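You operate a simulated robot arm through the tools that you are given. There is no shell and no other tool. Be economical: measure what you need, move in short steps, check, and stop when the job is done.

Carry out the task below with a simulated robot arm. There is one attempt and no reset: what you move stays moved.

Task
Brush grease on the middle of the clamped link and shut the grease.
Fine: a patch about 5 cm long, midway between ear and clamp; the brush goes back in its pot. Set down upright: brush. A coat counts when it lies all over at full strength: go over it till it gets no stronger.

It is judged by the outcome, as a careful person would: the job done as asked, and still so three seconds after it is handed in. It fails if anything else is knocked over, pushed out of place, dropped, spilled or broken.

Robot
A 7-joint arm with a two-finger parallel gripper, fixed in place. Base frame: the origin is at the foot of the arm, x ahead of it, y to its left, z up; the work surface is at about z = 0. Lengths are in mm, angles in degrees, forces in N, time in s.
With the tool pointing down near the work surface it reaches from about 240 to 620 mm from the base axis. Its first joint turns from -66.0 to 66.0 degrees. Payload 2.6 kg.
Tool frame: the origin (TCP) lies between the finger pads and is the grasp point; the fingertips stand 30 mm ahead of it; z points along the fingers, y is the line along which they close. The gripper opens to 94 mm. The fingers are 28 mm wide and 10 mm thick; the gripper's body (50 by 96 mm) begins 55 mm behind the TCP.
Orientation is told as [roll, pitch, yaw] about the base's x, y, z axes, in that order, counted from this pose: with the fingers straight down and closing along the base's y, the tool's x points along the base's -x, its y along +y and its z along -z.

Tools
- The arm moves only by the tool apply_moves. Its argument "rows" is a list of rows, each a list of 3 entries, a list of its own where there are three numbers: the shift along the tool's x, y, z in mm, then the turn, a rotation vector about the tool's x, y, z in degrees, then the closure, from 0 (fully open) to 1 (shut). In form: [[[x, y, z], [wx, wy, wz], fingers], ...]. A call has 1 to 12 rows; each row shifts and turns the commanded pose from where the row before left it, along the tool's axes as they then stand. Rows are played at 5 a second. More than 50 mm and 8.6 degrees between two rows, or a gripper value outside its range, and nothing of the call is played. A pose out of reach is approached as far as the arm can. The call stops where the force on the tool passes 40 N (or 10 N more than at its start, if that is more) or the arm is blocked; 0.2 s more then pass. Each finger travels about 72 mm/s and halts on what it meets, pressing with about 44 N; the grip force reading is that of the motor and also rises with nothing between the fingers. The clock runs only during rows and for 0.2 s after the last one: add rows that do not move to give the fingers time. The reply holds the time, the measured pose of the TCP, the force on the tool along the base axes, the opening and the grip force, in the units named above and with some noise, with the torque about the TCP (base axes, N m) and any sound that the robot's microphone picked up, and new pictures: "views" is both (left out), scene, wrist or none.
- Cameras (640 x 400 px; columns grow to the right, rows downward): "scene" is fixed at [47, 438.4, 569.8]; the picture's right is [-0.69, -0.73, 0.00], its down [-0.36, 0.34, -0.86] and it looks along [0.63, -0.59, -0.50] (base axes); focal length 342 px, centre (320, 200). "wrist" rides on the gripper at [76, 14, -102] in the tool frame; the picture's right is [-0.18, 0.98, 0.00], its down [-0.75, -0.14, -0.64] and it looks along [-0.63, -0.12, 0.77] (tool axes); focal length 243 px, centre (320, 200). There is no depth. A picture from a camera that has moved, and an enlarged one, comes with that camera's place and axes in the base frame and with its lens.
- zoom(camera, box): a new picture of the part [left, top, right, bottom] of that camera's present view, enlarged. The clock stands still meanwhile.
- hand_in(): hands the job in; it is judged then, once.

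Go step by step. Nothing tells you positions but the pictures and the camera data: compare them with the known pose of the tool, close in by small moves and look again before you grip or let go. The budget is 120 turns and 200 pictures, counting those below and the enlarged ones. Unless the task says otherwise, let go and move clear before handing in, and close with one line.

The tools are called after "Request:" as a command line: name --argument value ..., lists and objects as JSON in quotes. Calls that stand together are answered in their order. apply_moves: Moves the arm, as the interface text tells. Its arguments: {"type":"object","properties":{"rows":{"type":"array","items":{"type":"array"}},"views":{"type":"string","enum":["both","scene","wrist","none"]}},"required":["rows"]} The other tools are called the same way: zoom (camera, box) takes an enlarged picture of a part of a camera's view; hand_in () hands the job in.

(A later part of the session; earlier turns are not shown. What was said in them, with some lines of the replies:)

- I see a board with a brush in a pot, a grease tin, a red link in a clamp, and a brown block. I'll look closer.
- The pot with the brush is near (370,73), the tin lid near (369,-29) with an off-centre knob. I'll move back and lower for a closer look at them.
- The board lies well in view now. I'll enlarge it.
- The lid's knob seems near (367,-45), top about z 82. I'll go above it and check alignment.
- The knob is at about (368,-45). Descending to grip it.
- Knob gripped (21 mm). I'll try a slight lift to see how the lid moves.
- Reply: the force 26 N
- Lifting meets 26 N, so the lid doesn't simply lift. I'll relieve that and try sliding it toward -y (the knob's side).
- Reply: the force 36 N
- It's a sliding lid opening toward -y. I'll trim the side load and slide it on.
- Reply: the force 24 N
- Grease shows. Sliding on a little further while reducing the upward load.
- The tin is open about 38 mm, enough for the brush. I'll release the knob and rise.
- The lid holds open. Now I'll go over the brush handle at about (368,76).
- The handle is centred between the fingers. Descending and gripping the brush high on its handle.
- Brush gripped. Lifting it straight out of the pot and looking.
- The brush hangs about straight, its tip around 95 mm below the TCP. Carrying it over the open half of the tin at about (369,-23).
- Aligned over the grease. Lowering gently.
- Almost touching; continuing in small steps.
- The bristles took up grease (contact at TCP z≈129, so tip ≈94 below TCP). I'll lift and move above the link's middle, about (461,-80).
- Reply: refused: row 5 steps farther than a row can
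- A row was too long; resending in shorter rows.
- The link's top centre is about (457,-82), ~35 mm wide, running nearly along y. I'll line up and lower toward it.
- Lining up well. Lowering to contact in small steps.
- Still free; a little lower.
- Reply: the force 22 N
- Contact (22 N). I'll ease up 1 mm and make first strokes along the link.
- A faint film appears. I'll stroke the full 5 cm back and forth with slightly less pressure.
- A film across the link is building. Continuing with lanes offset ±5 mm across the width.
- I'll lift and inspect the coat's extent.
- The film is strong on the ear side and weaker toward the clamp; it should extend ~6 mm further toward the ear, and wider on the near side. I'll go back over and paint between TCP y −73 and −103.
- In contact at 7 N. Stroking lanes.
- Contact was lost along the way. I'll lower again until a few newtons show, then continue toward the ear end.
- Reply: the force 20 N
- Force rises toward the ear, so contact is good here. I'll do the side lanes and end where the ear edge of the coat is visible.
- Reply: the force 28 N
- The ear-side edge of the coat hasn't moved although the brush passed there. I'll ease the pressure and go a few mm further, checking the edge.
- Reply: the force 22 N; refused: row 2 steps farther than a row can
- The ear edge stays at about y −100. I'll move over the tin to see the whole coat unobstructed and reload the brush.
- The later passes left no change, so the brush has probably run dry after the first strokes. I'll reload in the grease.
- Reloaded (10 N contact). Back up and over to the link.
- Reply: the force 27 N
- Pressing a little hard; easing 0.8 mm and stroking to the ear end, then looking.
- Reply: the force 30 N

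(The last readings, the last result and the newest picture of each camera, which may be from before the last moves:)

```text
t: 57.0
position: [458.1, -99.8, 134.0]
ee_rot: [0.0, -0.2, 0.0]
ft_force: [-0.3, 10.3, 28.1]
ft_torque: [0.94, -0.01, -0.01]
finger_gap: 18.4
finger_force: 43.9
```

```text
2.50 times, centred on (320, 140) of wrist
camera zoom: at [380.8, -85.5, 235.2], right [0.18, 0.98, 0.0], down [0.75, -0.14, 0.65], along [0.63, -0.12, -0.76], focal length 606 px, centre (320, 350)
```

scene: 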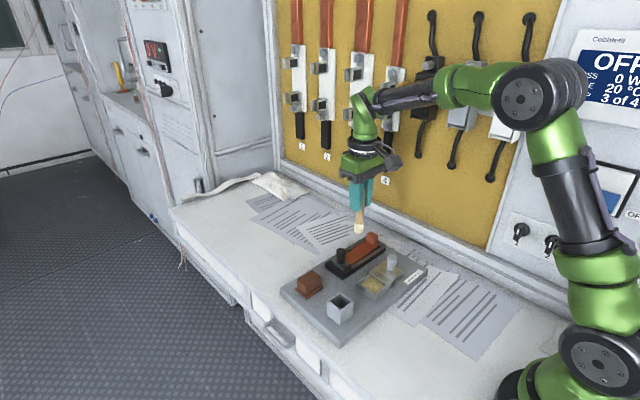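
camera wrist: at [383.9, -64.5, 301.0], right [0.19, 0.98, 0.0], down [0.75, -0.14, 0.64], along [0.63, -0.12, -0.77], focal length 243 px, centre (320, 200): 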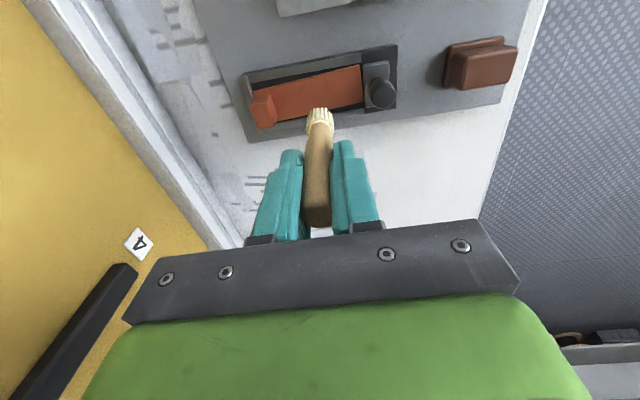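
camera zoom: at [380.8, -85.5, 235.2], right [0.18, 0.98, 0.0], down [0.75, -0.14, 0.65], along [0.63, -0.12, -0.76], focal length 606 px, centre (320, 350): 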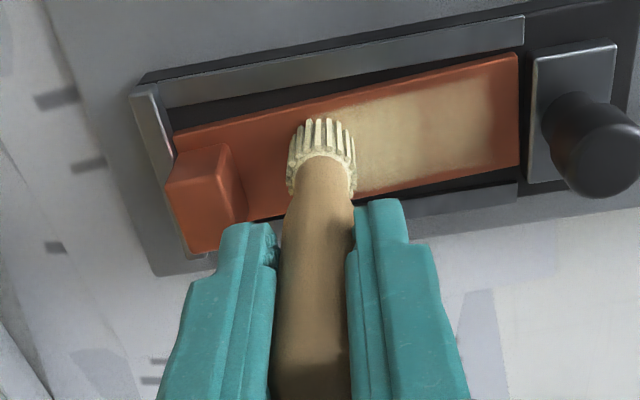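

The link seems to rise slightly toward the ear; I'll compensate. More lanes now.

Request:
apply_moves --rows '[[[-5, 0, -0.8], [0, 0, 0], 0.95], [[0.2, 8, 0.2], [0, 0, 0], 0.95], [[0.2, 8, 0.2], [0, 0, 0], 0.95], [[0.2, 8, 0.2], [0, 0, 0], 0.95], [[0.2, 8, 0.2], [0, 0, 0], 0.95], [[6, 0, 0], [0, 0, 0], 0.95], [[6, 0, 0], [0, 0, 0], 0.95], [[-0.2, -8, -0.2], [0, 0, 0], 0.95], [[-0.2, -8, -0.2], [0, 0, 0], 0.95], [[-0.2, -8, -0.2], [0, 0, 0], 0.95], [[-0.2, -8, -0.2], [0, 0, 0], 0.95], [[0, 0, 0], [0, 0, 0], 0.95]]' --views "none"

Request:
apply_moves --rows '[[[-4, 0, 0], [0, 0, 0], 0.95], [[0.2, 8, 0.2], [0, 0, 0], 0.95], [[0.2, 8, 0.2], [0, 0, 0], 0.95], [[0.2, 8, 0.2], [0, 0, 0], 0.95], [[0.2, 8, 0.2], [0, 0, 0], 0.95], [[0, 0, 0], [0, 0, 0], 0.95]]' --views "none"

Request:
zoom --camera "scene" --box '[338, 230, 378, 264]'

Request:
zoom --camera "wrist" --box '[220, 60, 420, 220]'

```text
t: 59.6
position: [449.8, -99.4, 133.5]
ee_rot: [0.1, 0.0, 0.0]
ft_force: [-0.5, 6.6, 20.9]
ft_torque: [0.58, 0.07, 0.03]
finger_gap: 18.8
finger_force: 44.1
```

```text
t: 61.0
position: [454.3, -66.5, 134.2]
ee_rot: [-0.1, -0.1, -0.1]
ft_force: [0.9, -8.2, 22.3]
ft_torque: [-0.73, -0.14, -0.01]
finger_gap: 18.4
finger_force: 44.1
```

```text
11.76 times, centred on (358, 247) of scene
camera zoom: at [46.9, 438.4, 569.8], right [-0.69, -0.73, 0.0], down [-0.36, 0.34, -0.87], along [0.63, -0.59, -0.5], focal length 4028 px, centre (-127, -353)
```

zoom: 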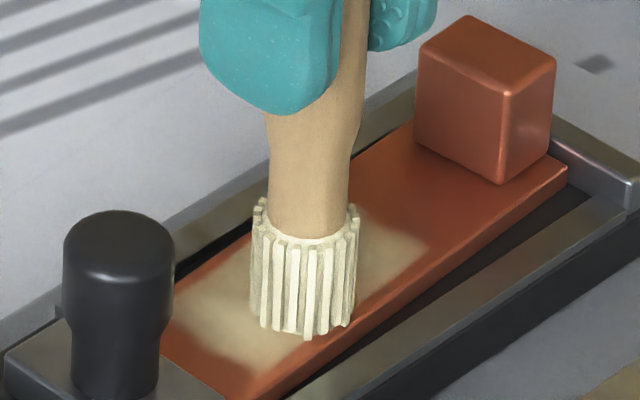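

```text
2.50 times, centred on (320, 140) of wrist
camera zoom: at [376.3, -53.3, 235.0], right [0.19, 0.98, 0.0], down [0.75, -0.14, 0.64], along [0.63, -0.12, -0.76], focal length 606 px, centre (320, 350)
```

zoom: 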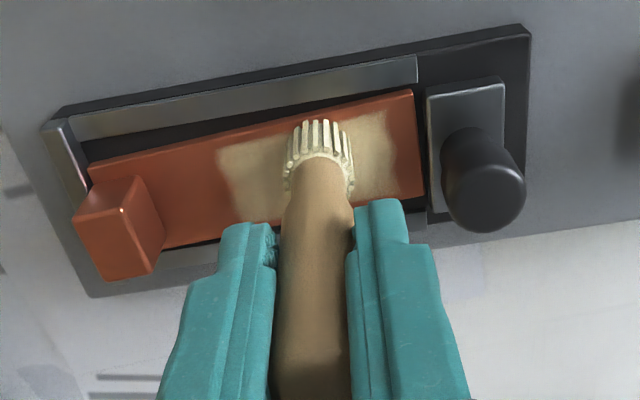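

The clamp half has caught up. I'll raise and inspect the whole coat, from beside.

Request:
apply_moves --rows '[[[0, 0, -15], [0, 0, 0], 0.95], [[0, 0, -45], [0, 0, 0], 0.95], [[28, 14, 0], [0, 0, 0], 0.95], [[28, 15, 0], [0, 0, 0], 0.95], [[28, 15, 0], [0, 0, 0], 0.95], [[0, 0, 0], [0, 0, 0], 0.95]]' --views "none"

Request:
zoom --camera "scene" --box '[338, 230, 378, 264]'

```text
t: 62.4
position: [369.7, -23.5, 192.9]
ee_rot: [0.0, 0.0, 0.0]
ft_force: [0.1, -0.5, 0.1]
ft_torque: [0.01, 0.0, 0.02]
finger_gap: 18.7
finger_force: 44.1
```

```text
11.76 times, centred on (358, 247) of scene
camera zoom: at [47.0, 438.4, 569.8], right [-0.69, -0.73, 0.0], down [-0.36, 0.34, -0.86], along [0.63, -0.59, -0.5], focal length 4028 px, centre (-127, -353)
```

zoom: 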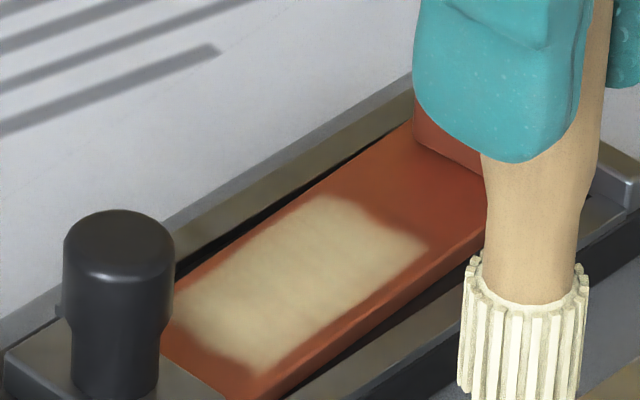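

The coat now looks even. I'll reload once more and go over it again to confirm it gets no stronger.

Request:
apply_moves --rows '[[[0, 0, 35], [0, 0, 0], 0.95], [[0, 0, 20], [0, 0, 0], 0.95], [[0, 0, 5], [0, 0, 0], 0.95], [[0, 0, 3], [0, 0, 0], 0.95], [[0, 0, 0], [0, 0, 0], 0.95]]' --views "none"

Request:
apply_moves --rows '[[[0, 0, 0.8], [0, 0, 0], 0.95], [[0, 0, 0], [0, 0, 0], 0.95]]' --views "none"

```text
t: 63.6
position: [370.4, -23.6, 129.8]
ee_rot: [0.1, 0.1, -0.1]
ft_force: [0.0, 0.8, -0.8]
ft_torque: [0.01, 0.0, -0.01]
finger_gap: 18.4
finger_force: 44.0
```

```text
t: 64.2
position: [370.4, -24.8, 129.0]
ee_rot: [0.0, 0.1, -0.1]
ft_force: [-0.2, -0.4, 0.0]
ft_torque: [0.01, 0.01, -0.04]
finger_gap: 18.3
finger_force: 43.6
```

Request:
apply_moves --rows '[[[0, 0.5, 0.8], [0, 0, 0], 0.95], [[0, 0, 0.8], [0, 0, 0], 0.95], [[0, 0, 0], [0, 0, 0], 0.95]]' --views "none"

```text
t: 65.0
position: [369.4, -23.6, 126.9]
ee_rot: [0.0, 0.0, -0.2]
ft_force: [-0.8, 0.8, 1.4]
ft_torque: [0.03, -0.01, -0.02]
finger_gap: 18.8
finger_force: 44.1
```

Request:
apply_moves --rows '[[[0, 0, 0.7], [0, 0, 0], 0.95], [[0, 0, 0], [0, 0, 0], 0.95], [[0, 0, 0], [0, 0, 0], 0.95]]' --views "none"

```text
t: 65.8
position: [370.1, -22.7, 127.4]
ee_rot: [0.0, -0.1, -0.1]
ft_force: [-3.5, 0.3, 17.3]
ft_torque: [-0.06, 0.3, -0.01]
finger_gap: 18.5
finger_force: 44.0
```

Loaded. Back to the link.

Request:
apply_moves --rows '[[[0, 0, -10], [0, 0, 0], 0.95], [[0, 0, -45], [0, 0, 0], 0.95], [[-29, -15, 0], [0, 0, 0], 0.95], [[-29, -15, 0], [0, 0, 0], 0.95], [[-28, -14, 0], [0, 0, 0], 0.95], [[0, 0, 45], [0, 0, 0], 0.95], [[0, 0, 3.5], [0, 0, 0], 0.95], [[0, 0, 0], [0, 0, 0], 0.95]]' --views "none"

Request:
apply_moves --rows '[[[0, 0, 0.8], [0, 0, 0], 0.95], [[0, 0, 0], [0, 0, 0], 0.95]]' --views "none"

```text
t: 67.6
position: [458.2, -66.6, 133.3]
ee_rot: [0.0, -0.1, -0.1]
ft_force: [0.4, -0.6, 6.0]
ft_torque: [-0.02, 0.0, 0.0]
finger_gap: 18.5
finger_force: 44.1
```

```text
t: 68.2
position: [456.5, -67.0, 133.8]
ee_rot: [0.1, -0.3, -0.1]
ft_force: [0.4, -0.9, 13.2]
ft_torque: [-0.06, -0.14, -0.04]
finger_gap: 18.7
finger_force: 44.0
```

Good contact (13 N). Full set of lanes.

Request:
apply_moves --rows '[[[-0.2, -8, -0.15], [0, 0, 0], 0.95], [[-0.2, -8, -0.15], [0, 0, 0], 0.95], [[-0.2, -8, -0.15], [0, 0, 0], 0.95], [[-0.2, -7, -0.15], [0, 0, 0], 0.95], [[-5, 0, 0], [0, 0, 0], 0.95], [[0.2, 8, 0.15], [0, 0, 0], 0.95], [[0.2, 8, 0.15], [0, 0, 0], 0.95], [[0.2, 8, 0.15], [0, 0, 0], 0.95], [[0.2, 7, 0.15], [0, 0, 0], 0.95], [[5.5, 0, 0], [0, 0, 0], 0.95], [[5.5, 0, 0], [0, 0, 0], 0.95], [[0, 0, 0], [0, 0, 0], 0.95]]' --views "none"

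Request:
apply_moves --rows '[[[-0.2, -8, -0.15], [0, 0, 0], 0.95], [[-0.2, -8, -0.15], [0, 0, 0], 0.95], [[-0.2, -8, -0.15], [0, 0, 0], 0.95], [[-0.2, -7, -0.15], [0, 0, 0], 0.95], [[-5, 0, 0], [0, 0, 0], 0.95], [[0.2, 8, 0.15], [0, 0, 0], 0.95], [[0.2, 8, 0.15], [0, 0, 0], 0.95], [[0.2, 8, 0.15], [0, 0, 0], 0.95], [[0.2, 7, 0.15], [0, 0, 0], 0.95], [[0, 0, 0], [0, 0, 0], 0.95]]' --views "none"

Request:
apply_moves --rows '[[[0, 0, -15], [0, 0, 0], 0.95], [[0, 0, -45], [0, 0, 0], 0.95], [[28, 14, 0], [0, 0, 0], 0.95], [[28, 15, 0], [0, 0, 0], 0.95], [[28, 15, 0], [0, 0, 0], 0.95], [[0, 0, 0], [0, 0, 0], 0.95]]' --views "none"

Request:
zoom --camera "scene" --box '[338, 230, 378, 264]'

```text
t: 70.8
position: [450.7, -66.2, 132.6]
ee_rot: [0.2, -0.1, 0.0]
ft_force: [4.6, 4.0, 14.9]
ft_torque: [0.36, -0.43, 0.02]
finger_gap: 18.7
finger_force: 43.9
```

```text
t: 73.0
position: [455.1, -66.9, 132.5]
ee_rot: [0.0, 0.0, 0.0]
ft_force: [1.7, -5.5, 14.6]
ft_torque: [-0.49, -0.17, 0.01]
finger_gap: 18.9
finger_force: 43.9
```

```text
t: 74.4
position: [371.6, -23.4, 192.2]
ee_rot: [0.1, 0.0, -0.1]
ft_force: [0.5, -1.2, -1.4]
ft_torque: [-0.05, -0.02, 0.01]
finger_gap: 18.6
finger_force: 44.7
```

```text
11.76 times, centred on (358, 247) of scene
camera zoom: at [47.0, 438.4, 569.8], right [-0.69, -0.73, 0.0], down [-0.36, 0.34, -0.86], along [0.63, -0.59, -0.5], focal length 4028 px, centre (-127, -353)
```

zoom: 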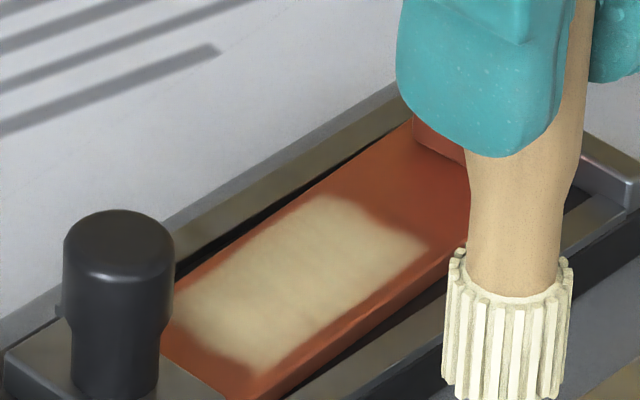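

The coat looks the same as before this pass, so it is saturated. Now the brush goes back over its pot at (369,76).

Request:
apply_moves --rows '[[[0, 0, -10], [0, 0, 0], 0.95], [[1, 33, 0], [0, 0, 0], 0.95], [[1, 33, 0], [0, 0, 0], 0.95], [[0, 33, 0], [0, 0, 0], 0.95], [[0, 0, 22], [0, 0, 0], 0.95], [[0, 0, 0], [0, 0, 0], 0.95]]' --views "none"

Request:
zoom --camera "scene" --box '[290, 230, 400, 325]'

Request:
zoom --camera "wrist" --box '[220, 60, 420, 220]'

```text
t: 75.8
position: [367.9, 76.7, 180.4]
ee_rot: [0.1, 0.0, -0.1]
ft_force: [-0.2, 0.1, -0.8]
ft_torque: [0.03, 0.07, 0.0]
finger_gap: 18.6
finger_force: 44.3
```

```text
4.21 times, centred on (345, 278) of scene
camera zoom: at [47.0, 438.4, 569.8], right [-0.69, -0.73, 0.0], down [-0.36, 0.34, -0.86], along [0.63, -0.59, -0.5], focal length 1442 px, centre (215, -126)
```

zoom: 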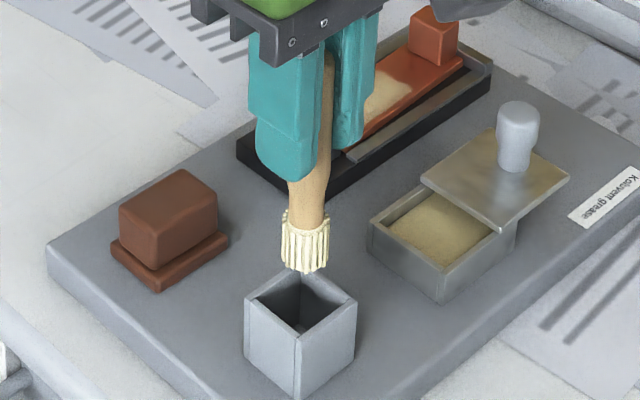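

```text
2.50 times, centred on (320, 140) of wrist
camera zoom: at [290.6, 91.0, 281.9], right [0.19, 0.98, 0.0], down [0.75, -0.14, 0.64], along [0.63, -0.12, -0.77], focal length 606 px, centre (320, 350)
```

zoom: 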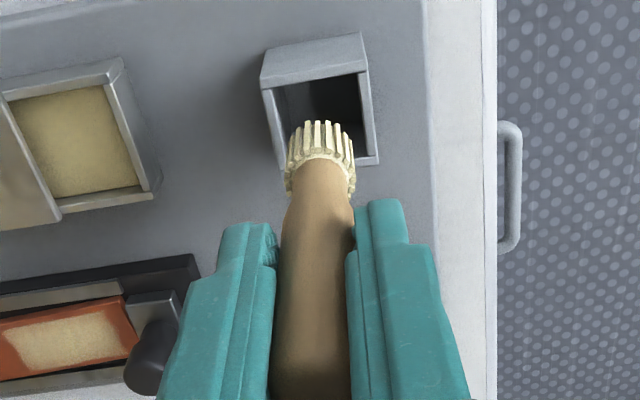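

Centred within ~2 mm. Lowering to the rim and checking.

Request:
apply_moves --rows '[[[-1, 0, 15], [0, 0, 0], 0.95], [[0, 0, 15], [0, 0, 0], 0.95], [[0, 0, 5], [0, 0, 0], 0.95], [[0, 0, 0], [0, 0, 0], 0.95]]' --views "none"

Request:
zoom --camera "scene" --box '[300, 255, 380, 325]'

Request:
zoom --camera "wrist" --box '[240, 70, 400, 200]'

```text
t: 76.8
position: [371.0, 76.6, 145.0]
ee_rot: [0.0, 0.0, -0.1]
ft_force: [-0.8, -0.5, -1.3]
ft_torque: [-0.02, 0.04, -0.02]
finger_gap: 18.8
finger_force: 43.6
```

```text
5.71 times, centred on (340, 290) of scene
camera zoom: at [47.0, 438.4, 569.8], right [-0.69, -0.73, 0.0], down [-0.36, 0.34, -0.86], along [0.63, -0.59, -0.5], focal length 1956 px, centre (206, -314)
```

zoom: 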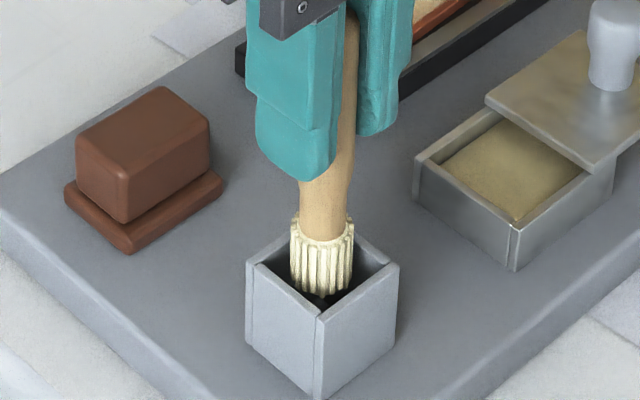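

```text
3.08 times, centred on (320, 135) of wrist
camera zoom: at [292.8, 90.8, 247.6], right [0.18, 0.98, 0.0], down [0.75, -0.14, 0.64], along [0.63, -0.12, -0.77], focal length 746 px, centre (320, 400)
```

zoom: 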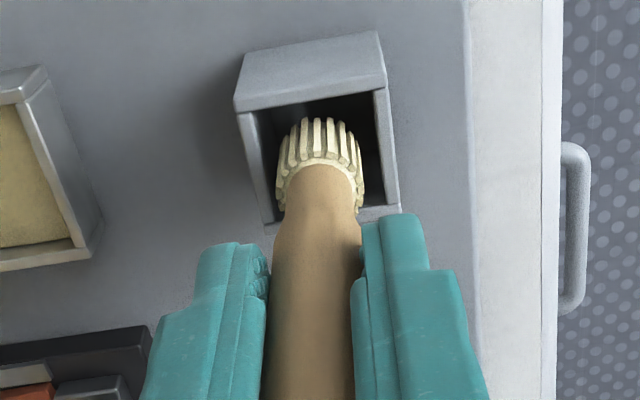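

The tip is inside the opening. Lowering further.

Request:
apply_moves --rows '[[[1, 0, 8], [0, 0, 0], 0.95], [[0, 0, 8], [0, 0, 0], 0.95], [[0, 0, 8], [0, 0, 0], 0.95], [[0, 0, 4], [0, 0, 0], 0.95], [[0, 0, 0], [0, 0, 0], 0.95]]' --views "none"

Request:
apply_moves --rows '[[[0, 0, 1.5], [0, 0, 0], 0.95], [[0, 0, 1.5], [0, 0, 0], 0.95], [[0, 0, 0], [0, 0, 0], 0.95]]' --views "none"

```text
t: 78.0
position: [367.8, 76.3, 118.0]
ee_rot: [0.0, 0.0, -0.1]
ft_force: [1.0, 0.0, 0.2]
ft_torque: [0.0, 0.01, -0.03]
finger_gap: 18.7
finger_force: 43.7
```

```text
t: 78.8
position: [368.6, 75.8, 114.1]
ee_rot: [-0.1, -0.1, -0.1]
ft_force: [-0.3, 0.4, 0.2]
ft_torque: [0.05, 0.01, 0.0]
finger_gap: 18.5
finger_force: 44.0
```

Request:
apply_moves --rows '[[[0, 0, 1], [0, 0, 0], 0.95], [[0, 0, 1], [0, 0, 0], 0.95], [[0, 0, 0], [0, 0, 0], 0.95]]' --views "none"

Request:
zoom --camera "scene" --box '[300, 255, 380, 325]'

```text
t: 79.6
position: [369.3, 76.1, 111.5]
ee_rot: [0.0, -0.1, -0.1]
ft_force: [-5.0, -3.0, 16.1]
ft_torque: [-0.27, 0.44, -0.01]
finger_gap: 18.8
finger_force: 44.6
```

```text
5.71 times, centred on (340, 290) of scene
camera zoom: at [46.9, 438.4, 569.8], right [-0.69, -0.73, 0.0], down [-0.36, 0.34, -0.87], along [0.63, -0.59, -0.5], focal length 1956 px, centre (206, -314)
```

zoom: 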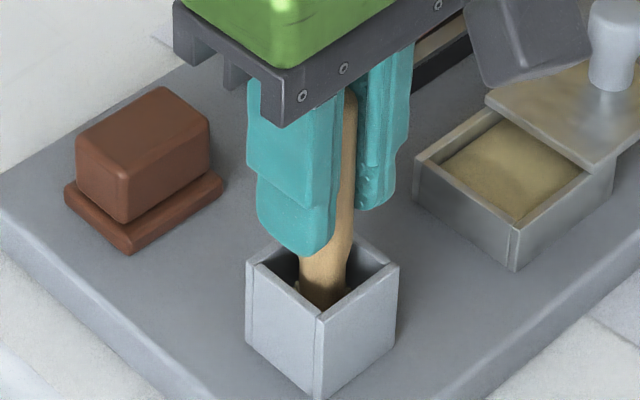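

The brush stands on the pot's floor. Easing and releasing.

Request:
apply_moves --rows '[[[0, 0, -0.8], [0, 0, 0], 0.95], [[0, 0, 0], [0, 0, 0], 0.75], [[0, 0, 0], [0, 0, 0], 0.6], [[0, 0, 0], [0, 0, 0], 0.45], [[0, 0, 0], [0, 0, 0], 0.45], [[0, 0, -20], [0, 0, 0], 0.45], [[0, 0, -40], [0, 0, 0], 0.45], [[0, 0, -20], [0, 0, 0], 0.45], [[0, 0, 0], [0, 0, 0], 0.45]]'

Request:
zoom --camera "scene" --box '[290, 235, 410, 335]'

```text
t: 81.6
position: [370.0, 75.8, 195.0]
ee_rot: [0.0, 0.1, 0.0]
ft_force: [-0.4, 0.7, 0.1]
ft_torque: [0.0, 0.03, -0.01]
finger_gap: 51.4
finger_force: 0.0
camera wrist: at [291.1, 90.7, 296.4], right [0.18, 0.98, 0.0], down [0.75, -0.14, 0.64], along [0.63, -0.12, -0.77], focal length 243 px, centre (320, 200)
```

scene: 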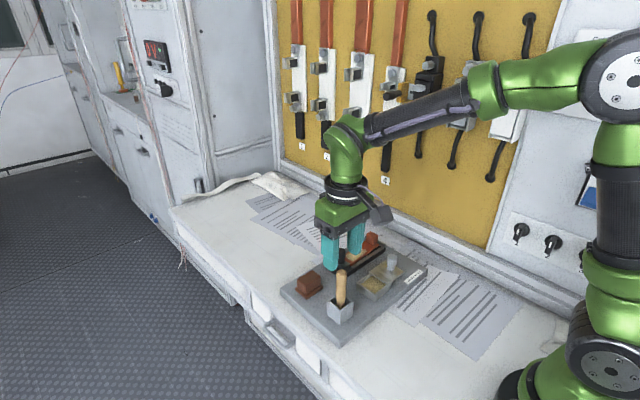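
wrist: 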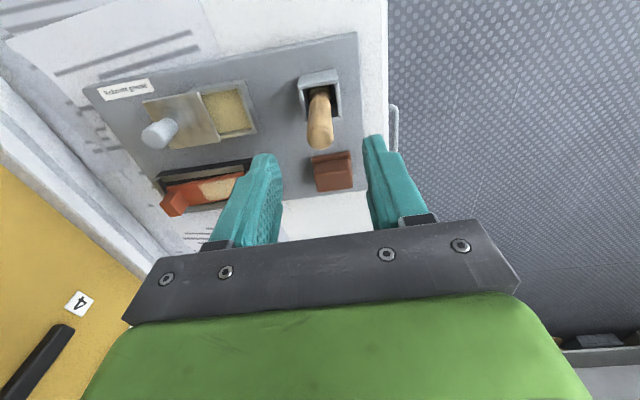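

```text
4.00 times, centred on (350, 285) of scene
camera zoom: at [47.0, 438.4, 569.8], right [-0.69, -0.73, 0.0], down [-0.36, 0.34, -0.86], along [0.63, -0.59, -0.5], focal length 1370 px, centre (200, -140)
```

zoom: 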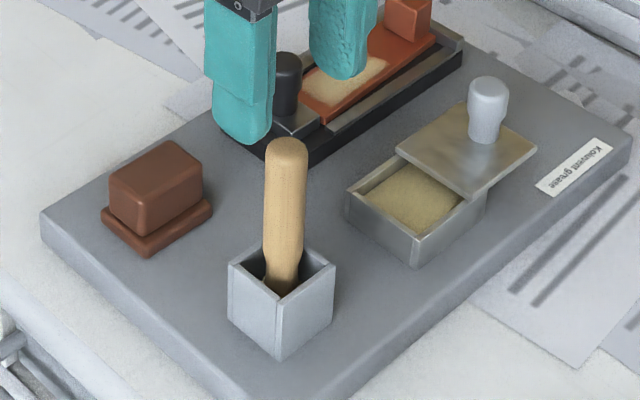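

The brush stands upright in its pot. Now I'll go above the lid knob at (365,-85) and check.

Request:
apply_moves --rows '[[[1, -40, 0], [0, 0, 0], 0.45], [[1, -40, 0], [0, 0, 0], 0.45], [[1, -40, 0], [0, 0, 0], 0.45], [[1, -40, 0], [0, 0, 0], 0.45], [[0, 0, 40], [0, 0, 0], 0.45], [[0, 0, 0], [0, 0, 0], 0.45]]' --views "wrist"

Request:
zoom --camera "scene" --box '[330, 220, 420, 295]'

Request:
zoom --camera "scene" --box '[338, 230, 378, 264]'

```text
t: 83.0
position: [364.1, -82.1, 152.8]
ee_rot: [0.0, 0.1, 0.0]
ft_force: [0.0, 1.0, 0.0]
ft_torque: [0.0, 0.0, 0.0]
finger_gap: 51.6
finger_force: 0.1
camera wrist: at [286.5, -68.1, 256.0], right [0.18, 0.98, 0.0], down [0.75, -0.14, 0.64], along [0.63, -0.12, -0.77], focal length 243 px, centre (320, 200)
```

wrist: 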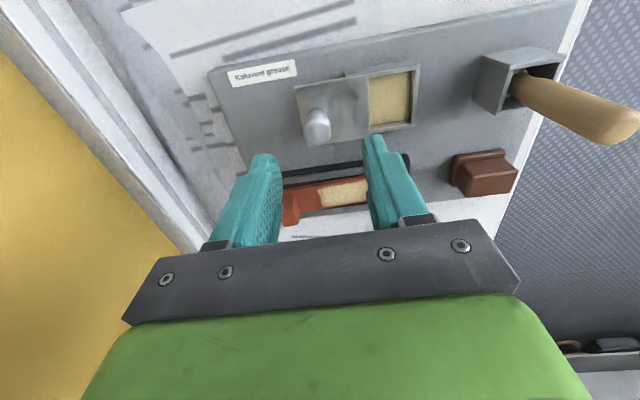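

```text
5.33 times, centred on (375, 258) of scene
camera zoom: at [47.0, 438.4, 569.8], right [-0.69, -0.73, 0.0], down [-0.36, 0.34, -0.86], along [0.63, -0.59, -0.5], focal length 1826 px, centre (27, -107)
```

zoom: 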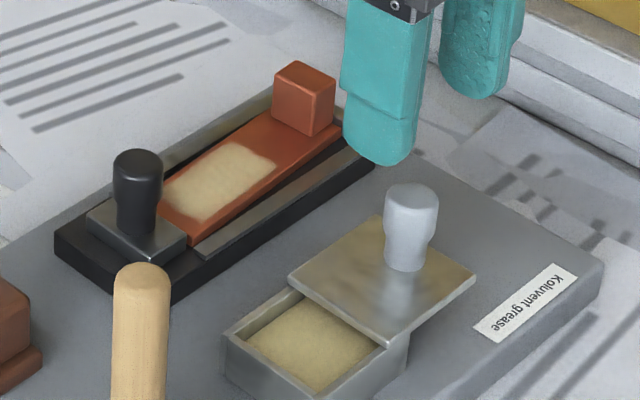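

```text
11.76 times, centred on (358, 247) of scene
camera zoom: at [47.0, 438.4, 569.8], right [-0.69, -0.73, 0.0], down [-0.36, 0.34, -0.86], along [0.63, -0.59, -0.5], focal length 4028 px, centre (-127, -353)
```

zoom: 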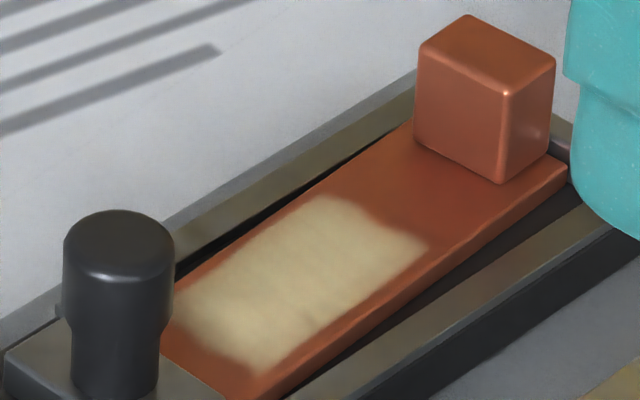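

The coat is even and about 5 cm long in the middle of the link. Now descending on the lid knob.

Request:
apply_moves --rows '[[[-1, -2, 30], [0, 0, 0], 0.45], [[0, 0, 25], [0, 0, 0], 0.45], [[0, 0, 13], [0, 0, 0], 0.45], [[0, 0, 0], [0, 0, 0], 0.45]]'

Request:
zoom --camera "scene" --box '[345, 235, 435, 310]'

```text
t: 84.0
position: [366.4, -84.9, 85.4]
ee_rot: [-0.1, 0.0, 0.0]
ft_force: [0.3, -0.9, 0.0]
ft_torque: [0.02, 0.0, 0.0]
finger_gap: 51.7
finger_force: 0.1
camera wrist: at [288.1, -70.9, 186.5], right [0.19, 0.98, 0.0], down [0.75, -0.14, 0.64], along [0.63, -0.12, -0.77], focal length 243 px, centre (320, 200)
```

scene: 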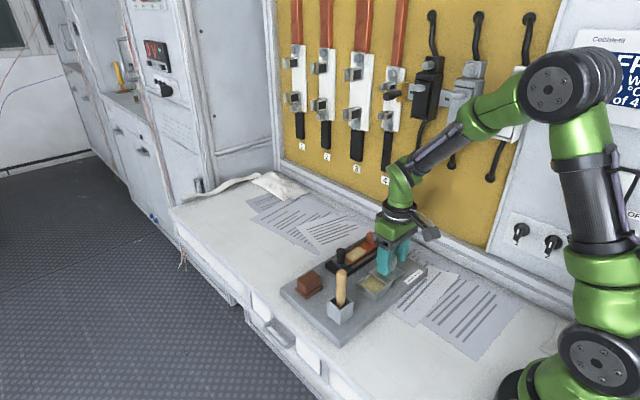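
wrist: 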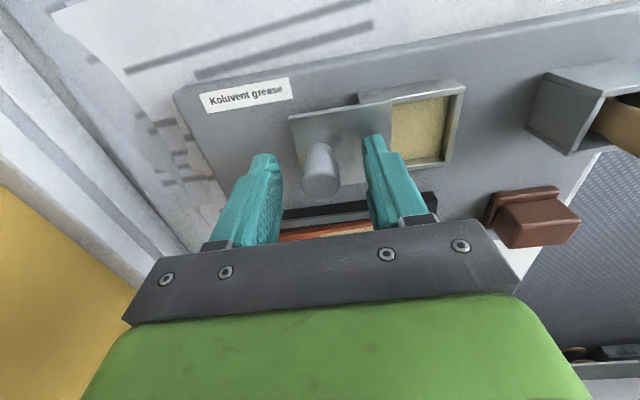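

```text
5.33 times, centred on (390, 272) of scene
camera zoom: at [47.0, 438.4, 569.8], right [-0.69, -0.73, 0.0], down [-0.36, 0.34, -0.86], along [0.63, -0.59, -0.5], focal length 1826 px, centre (-53, -187)
```

zoom: 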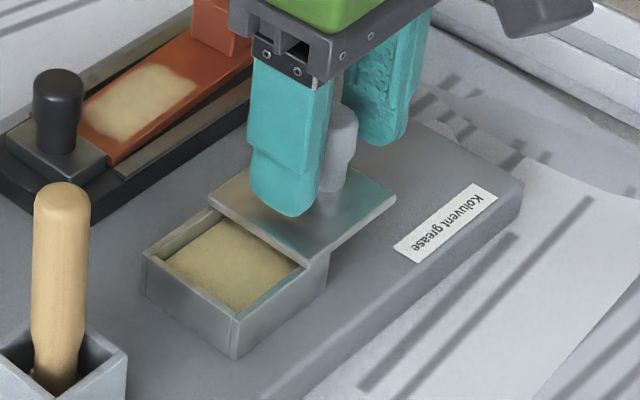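

Aligned; closing on the knob.

Request:
apply_moves --rows '[[[0, 0, 2], [0, 0, 0], 0.6], [[0, 0, 0], [0, 0, 0], 0.75], [[0, 0, 0], [0, 0, 0], 0.9], [[0, 0, 0], [0, 0, 0], 0.9], [[0, 0, 0], [0, 0, 0], 0.9]]' --views "none"

Request:
apply_moves --rows '[[[0, 5, 0], [0, 0, 0], 0.9], [[0, 5, 0], [0, 0, 0], 0.9], [[0, 0, 0], [0, 0, 0], 0.9]]' --views "none"

```text
t: 85.2
position: [365.5, -85.4, 83.2]
ee_rot: [0.0, 0.0, 0.0]
ft_force: [0.1, 0.0, -0.4]
ft_torque: [-0.01, 0.0, -0.01]
finger_gap: 20.6
finger_force: 43.4
```

```text
t: 86.0
position: [365.5, -74.1, 82.9]
ee_rot: [0.0, -0.1, 0.0]
ft_force: [11.5, -0.1, 0.5]
ft_torque: [-0.02, 0.18, -0.03]
finger_gap: 20.9
finger_force: 43.9
```

It slides freely. Pushing toward closed.

Request:
apply_moves --rows '[[[-0.7, 5, 0], [0, 0, 0], 0.9], [[0, 5, 0], [0, 0, 0], 0.9], [[0, 5, 0], [0, 0, 0], 0.9], [[0, 5, 0], [0, 0, 0], 0.9], [[0, 5, 0], [0, 0, 0], 0.9], [[0, 2, 0], [0, 0, 0], 0.9], [[0, 0, 0], [0, 0, 0], 0.9]]' --views "none"

Request:
zoom --camera "wrist" --box '[240, 80, 440, 210]'

```text
t: 87.6
position: [366.4, -48.2, 83.2]
ee_rot: [0.0, 0.0, 0.0]
ft_force: [-5.8, 0.6, 15.9]
ft_torque: [-0.03, -0.37, 0.0]
finger_gap: 20.5
finger_force: 44.2
```

```text
3.08 times, centred on (340, 145) of wrist
camera zoom: at [289.0, -34.7, 185.0], right [0.18, 0.98, 0.0], down [0.75, -0.14, 0.64], along [0.63, -0.12, -0.77], focal length 746 px, centre (258, 369)
```

zoom: 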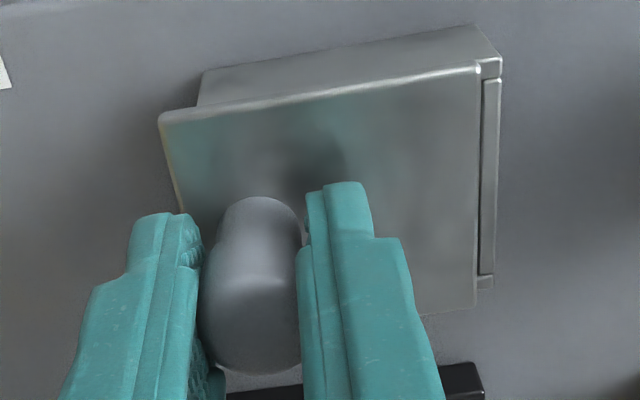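

A few mm to go, until it meets its stop.

Request:
apply_moves --rows '[[[0, 2, -0.5], [0, 0, 0], 0.9], [[0, 1.5, 0], [0, 0, 0], 0.9], [[0, 1, 0], [0, 0, 0], 0.9], [[0, 0, 0], [0, 0, 0], 0.9]]' --views "none"

Request:
zoom --camera "wrist" --box '[240, 80, 440, 210]'

```text
t: 88.6
position: [367.2, -44.3, 82.7]
ee_rot: [0.1, 0.0, -0.1]
ft_force: [6.8, 0.1, 0.8]
ft_torque: [0.01, -0.07, -0.07]
finger_gap: 20.9
finger_force: 44.4
```

```text
3.08 times, centred on (340, 145) of wrist
camera zoom: at [289.1, -30.3, 185.0], right [0.18, 0.98, 0.0], down [0.75, -0.14, 0.64], along [0.63, -0.12, -0.77], focal length 746 px, centre (258, 369)
```

zoom: 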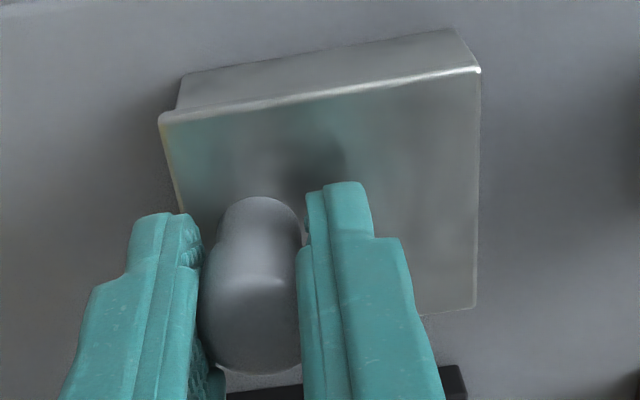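

Request:
apply_moves --rows '[[[0, 0.7, 0], [0, 0, 0], 0.9], [[0, 0, 0], [0, 0, 0], 0.9]]' --views "none"

Request:
zoom --camera "wrist" --box '[240, 80, 440, 210]'

```text
t: 89.2
position: [365.8, -44.6, 83.1]
ee_rot: [0.0, 0.1, -0.1]
ft_force: [12.0, -0.3, -0.9]
ft_torque: [0.19, -0.01, -0.16]
finger_gap: 20.7
finger_force: 44.4
```

```text
3.08 times, centred on (340, 145) of wrist
camera zoom: at [288.9, -29.8, 185.1], right [0.18, 0.98, 0.0], down [0.75, -0.14, 0.64], along [0.63, -0.12, -0.77], focal length 746 px, centre (258, 369)
```

zoom: 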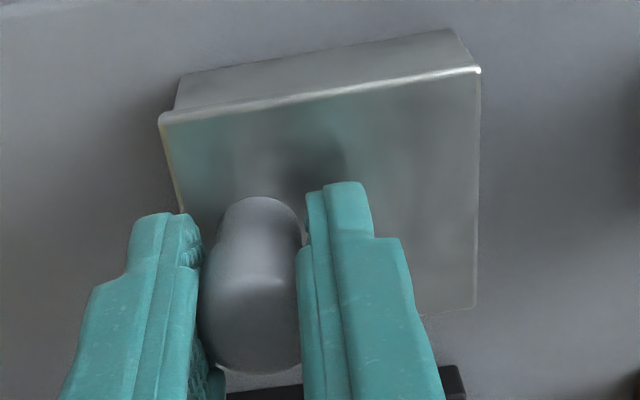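

The lid looks flush, matching the start. Releasing, rising and moving back for a last look.

Request:
apply_moves --rows '[[[0, 0, 0], [0, 0, 0], 0.75], [[0, 0, 0], [0, 0, 0], 0.5], [[0, 0, 0], [0, 0, 0], 0.45], [[0, 0, -25], [0, 0, 0], 0.45], [[0, 0, -50], [0, 0, 0], 0.45], [[0, 0, -50], [0, 0, 0], 0.45], [[0, 0, -50], [0, 0, 0], 0.45], [[35, 0, 0], [0, 0, 0], 0.45], [[35, 0, 0], [0, 0, 0], 0.45], [[0, 0, 0], [0, 0, 0], 0.45]]'

Request:
zoom --camera "scene" --box '[280, 220, 440, 335]'

Request:
zoom --camera "wrist" --box '[220, 80, 440, 240]'

Request:
zoom --camera "scene" --box '[345, 245, 405, 295]'

```text
t: 91.4
position: [295.4, -42.0, 257.4]
ee_rot: [-0.1, 0.1, 0.0]
ft_force: [-0.1, -0.5, -0.1]
ft_torque: [0.03, 0.03, 0.02]
finger_gap: 51.8
finger_force: 0.0
camera wrist: at [217.3, -28.4, 360.1], right [0.18, 0.98, 0.0], down [0.75, -0.14, 0.64], along [0.63, -0.12, -0.77], focal length 243 px, centre (320, 200)
```

scene: 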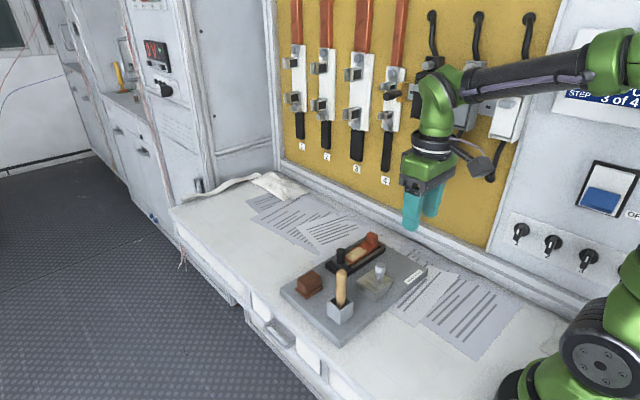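
wrist: 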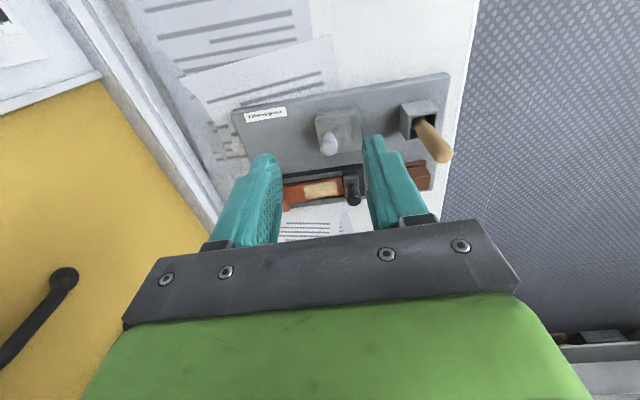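

```text
3.48 times, centred on (360, 278) of scene
camera zoom: at [47.0, 438.4, 569.8], right [-0.69, -0.73, 0.0], down [-0.36, 0.34, -0.86], along [0.63, -0.59, -0.5], focal length 1191 px, centre (181, -70)
```

zoom: 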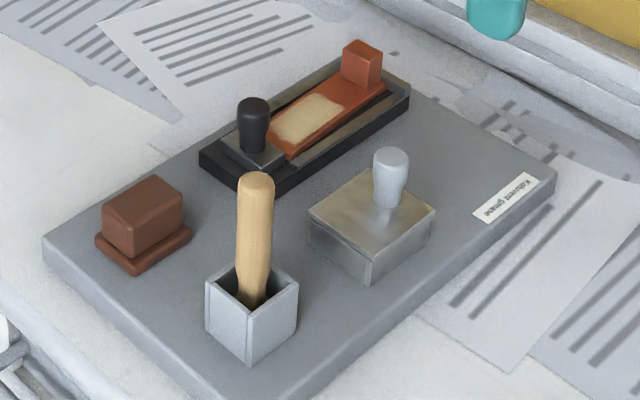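

```text
2.50 times, centred on (330, 160) of wrist
camera zoom: at [217.3, -28.4, 360.1], right [0.18, 0.98, 0.0], down [0.75, -0.14, 0.64], along [0.63, -0.12, -0.77], focal length 606 px, centre (295, 300)
```

zoom: 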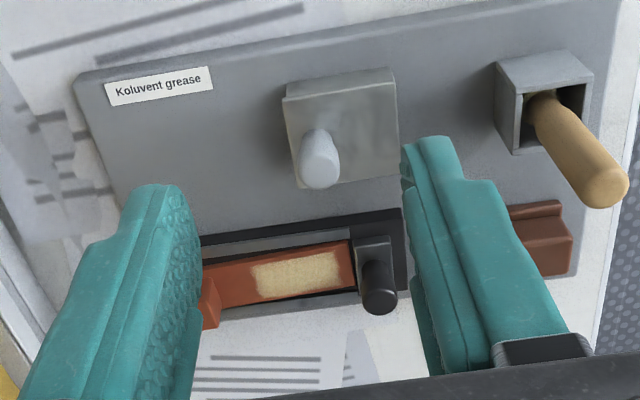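

```text
8.00 times, centred on (375, 270) of scene
camera zoom: at [47.0, 438.4, 569.8], right [-0.69, -0.73, 0.0], down [-0.36, 0.34, -0.86], along [0.63, -0.59, -0.5], focal length 2739 px, centre (-120, -360)
```

zoom: 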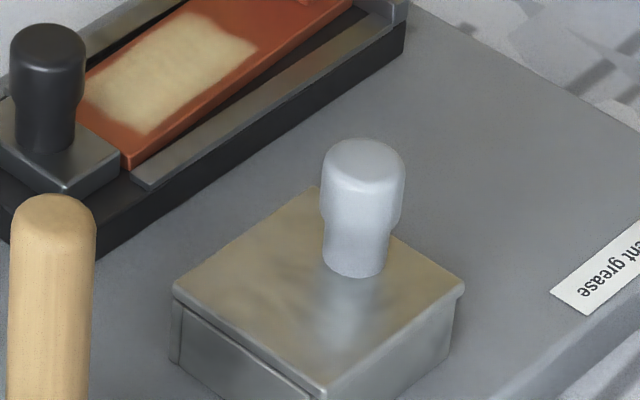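

The lid is shut, the brush stands in its pot, the coat is even and the gripper is clear. Handing in.

Request:
hand_in

```text
The job is handed in.
```

I greased the middle of the link, put the brush back upright in its pot and slid the grease lid shut. The patch is even and about 53 mm long, but it sits roughly 6 mm nearer the clamp than dead centre. A last pass with a freshly loaded brush made it no stronger.
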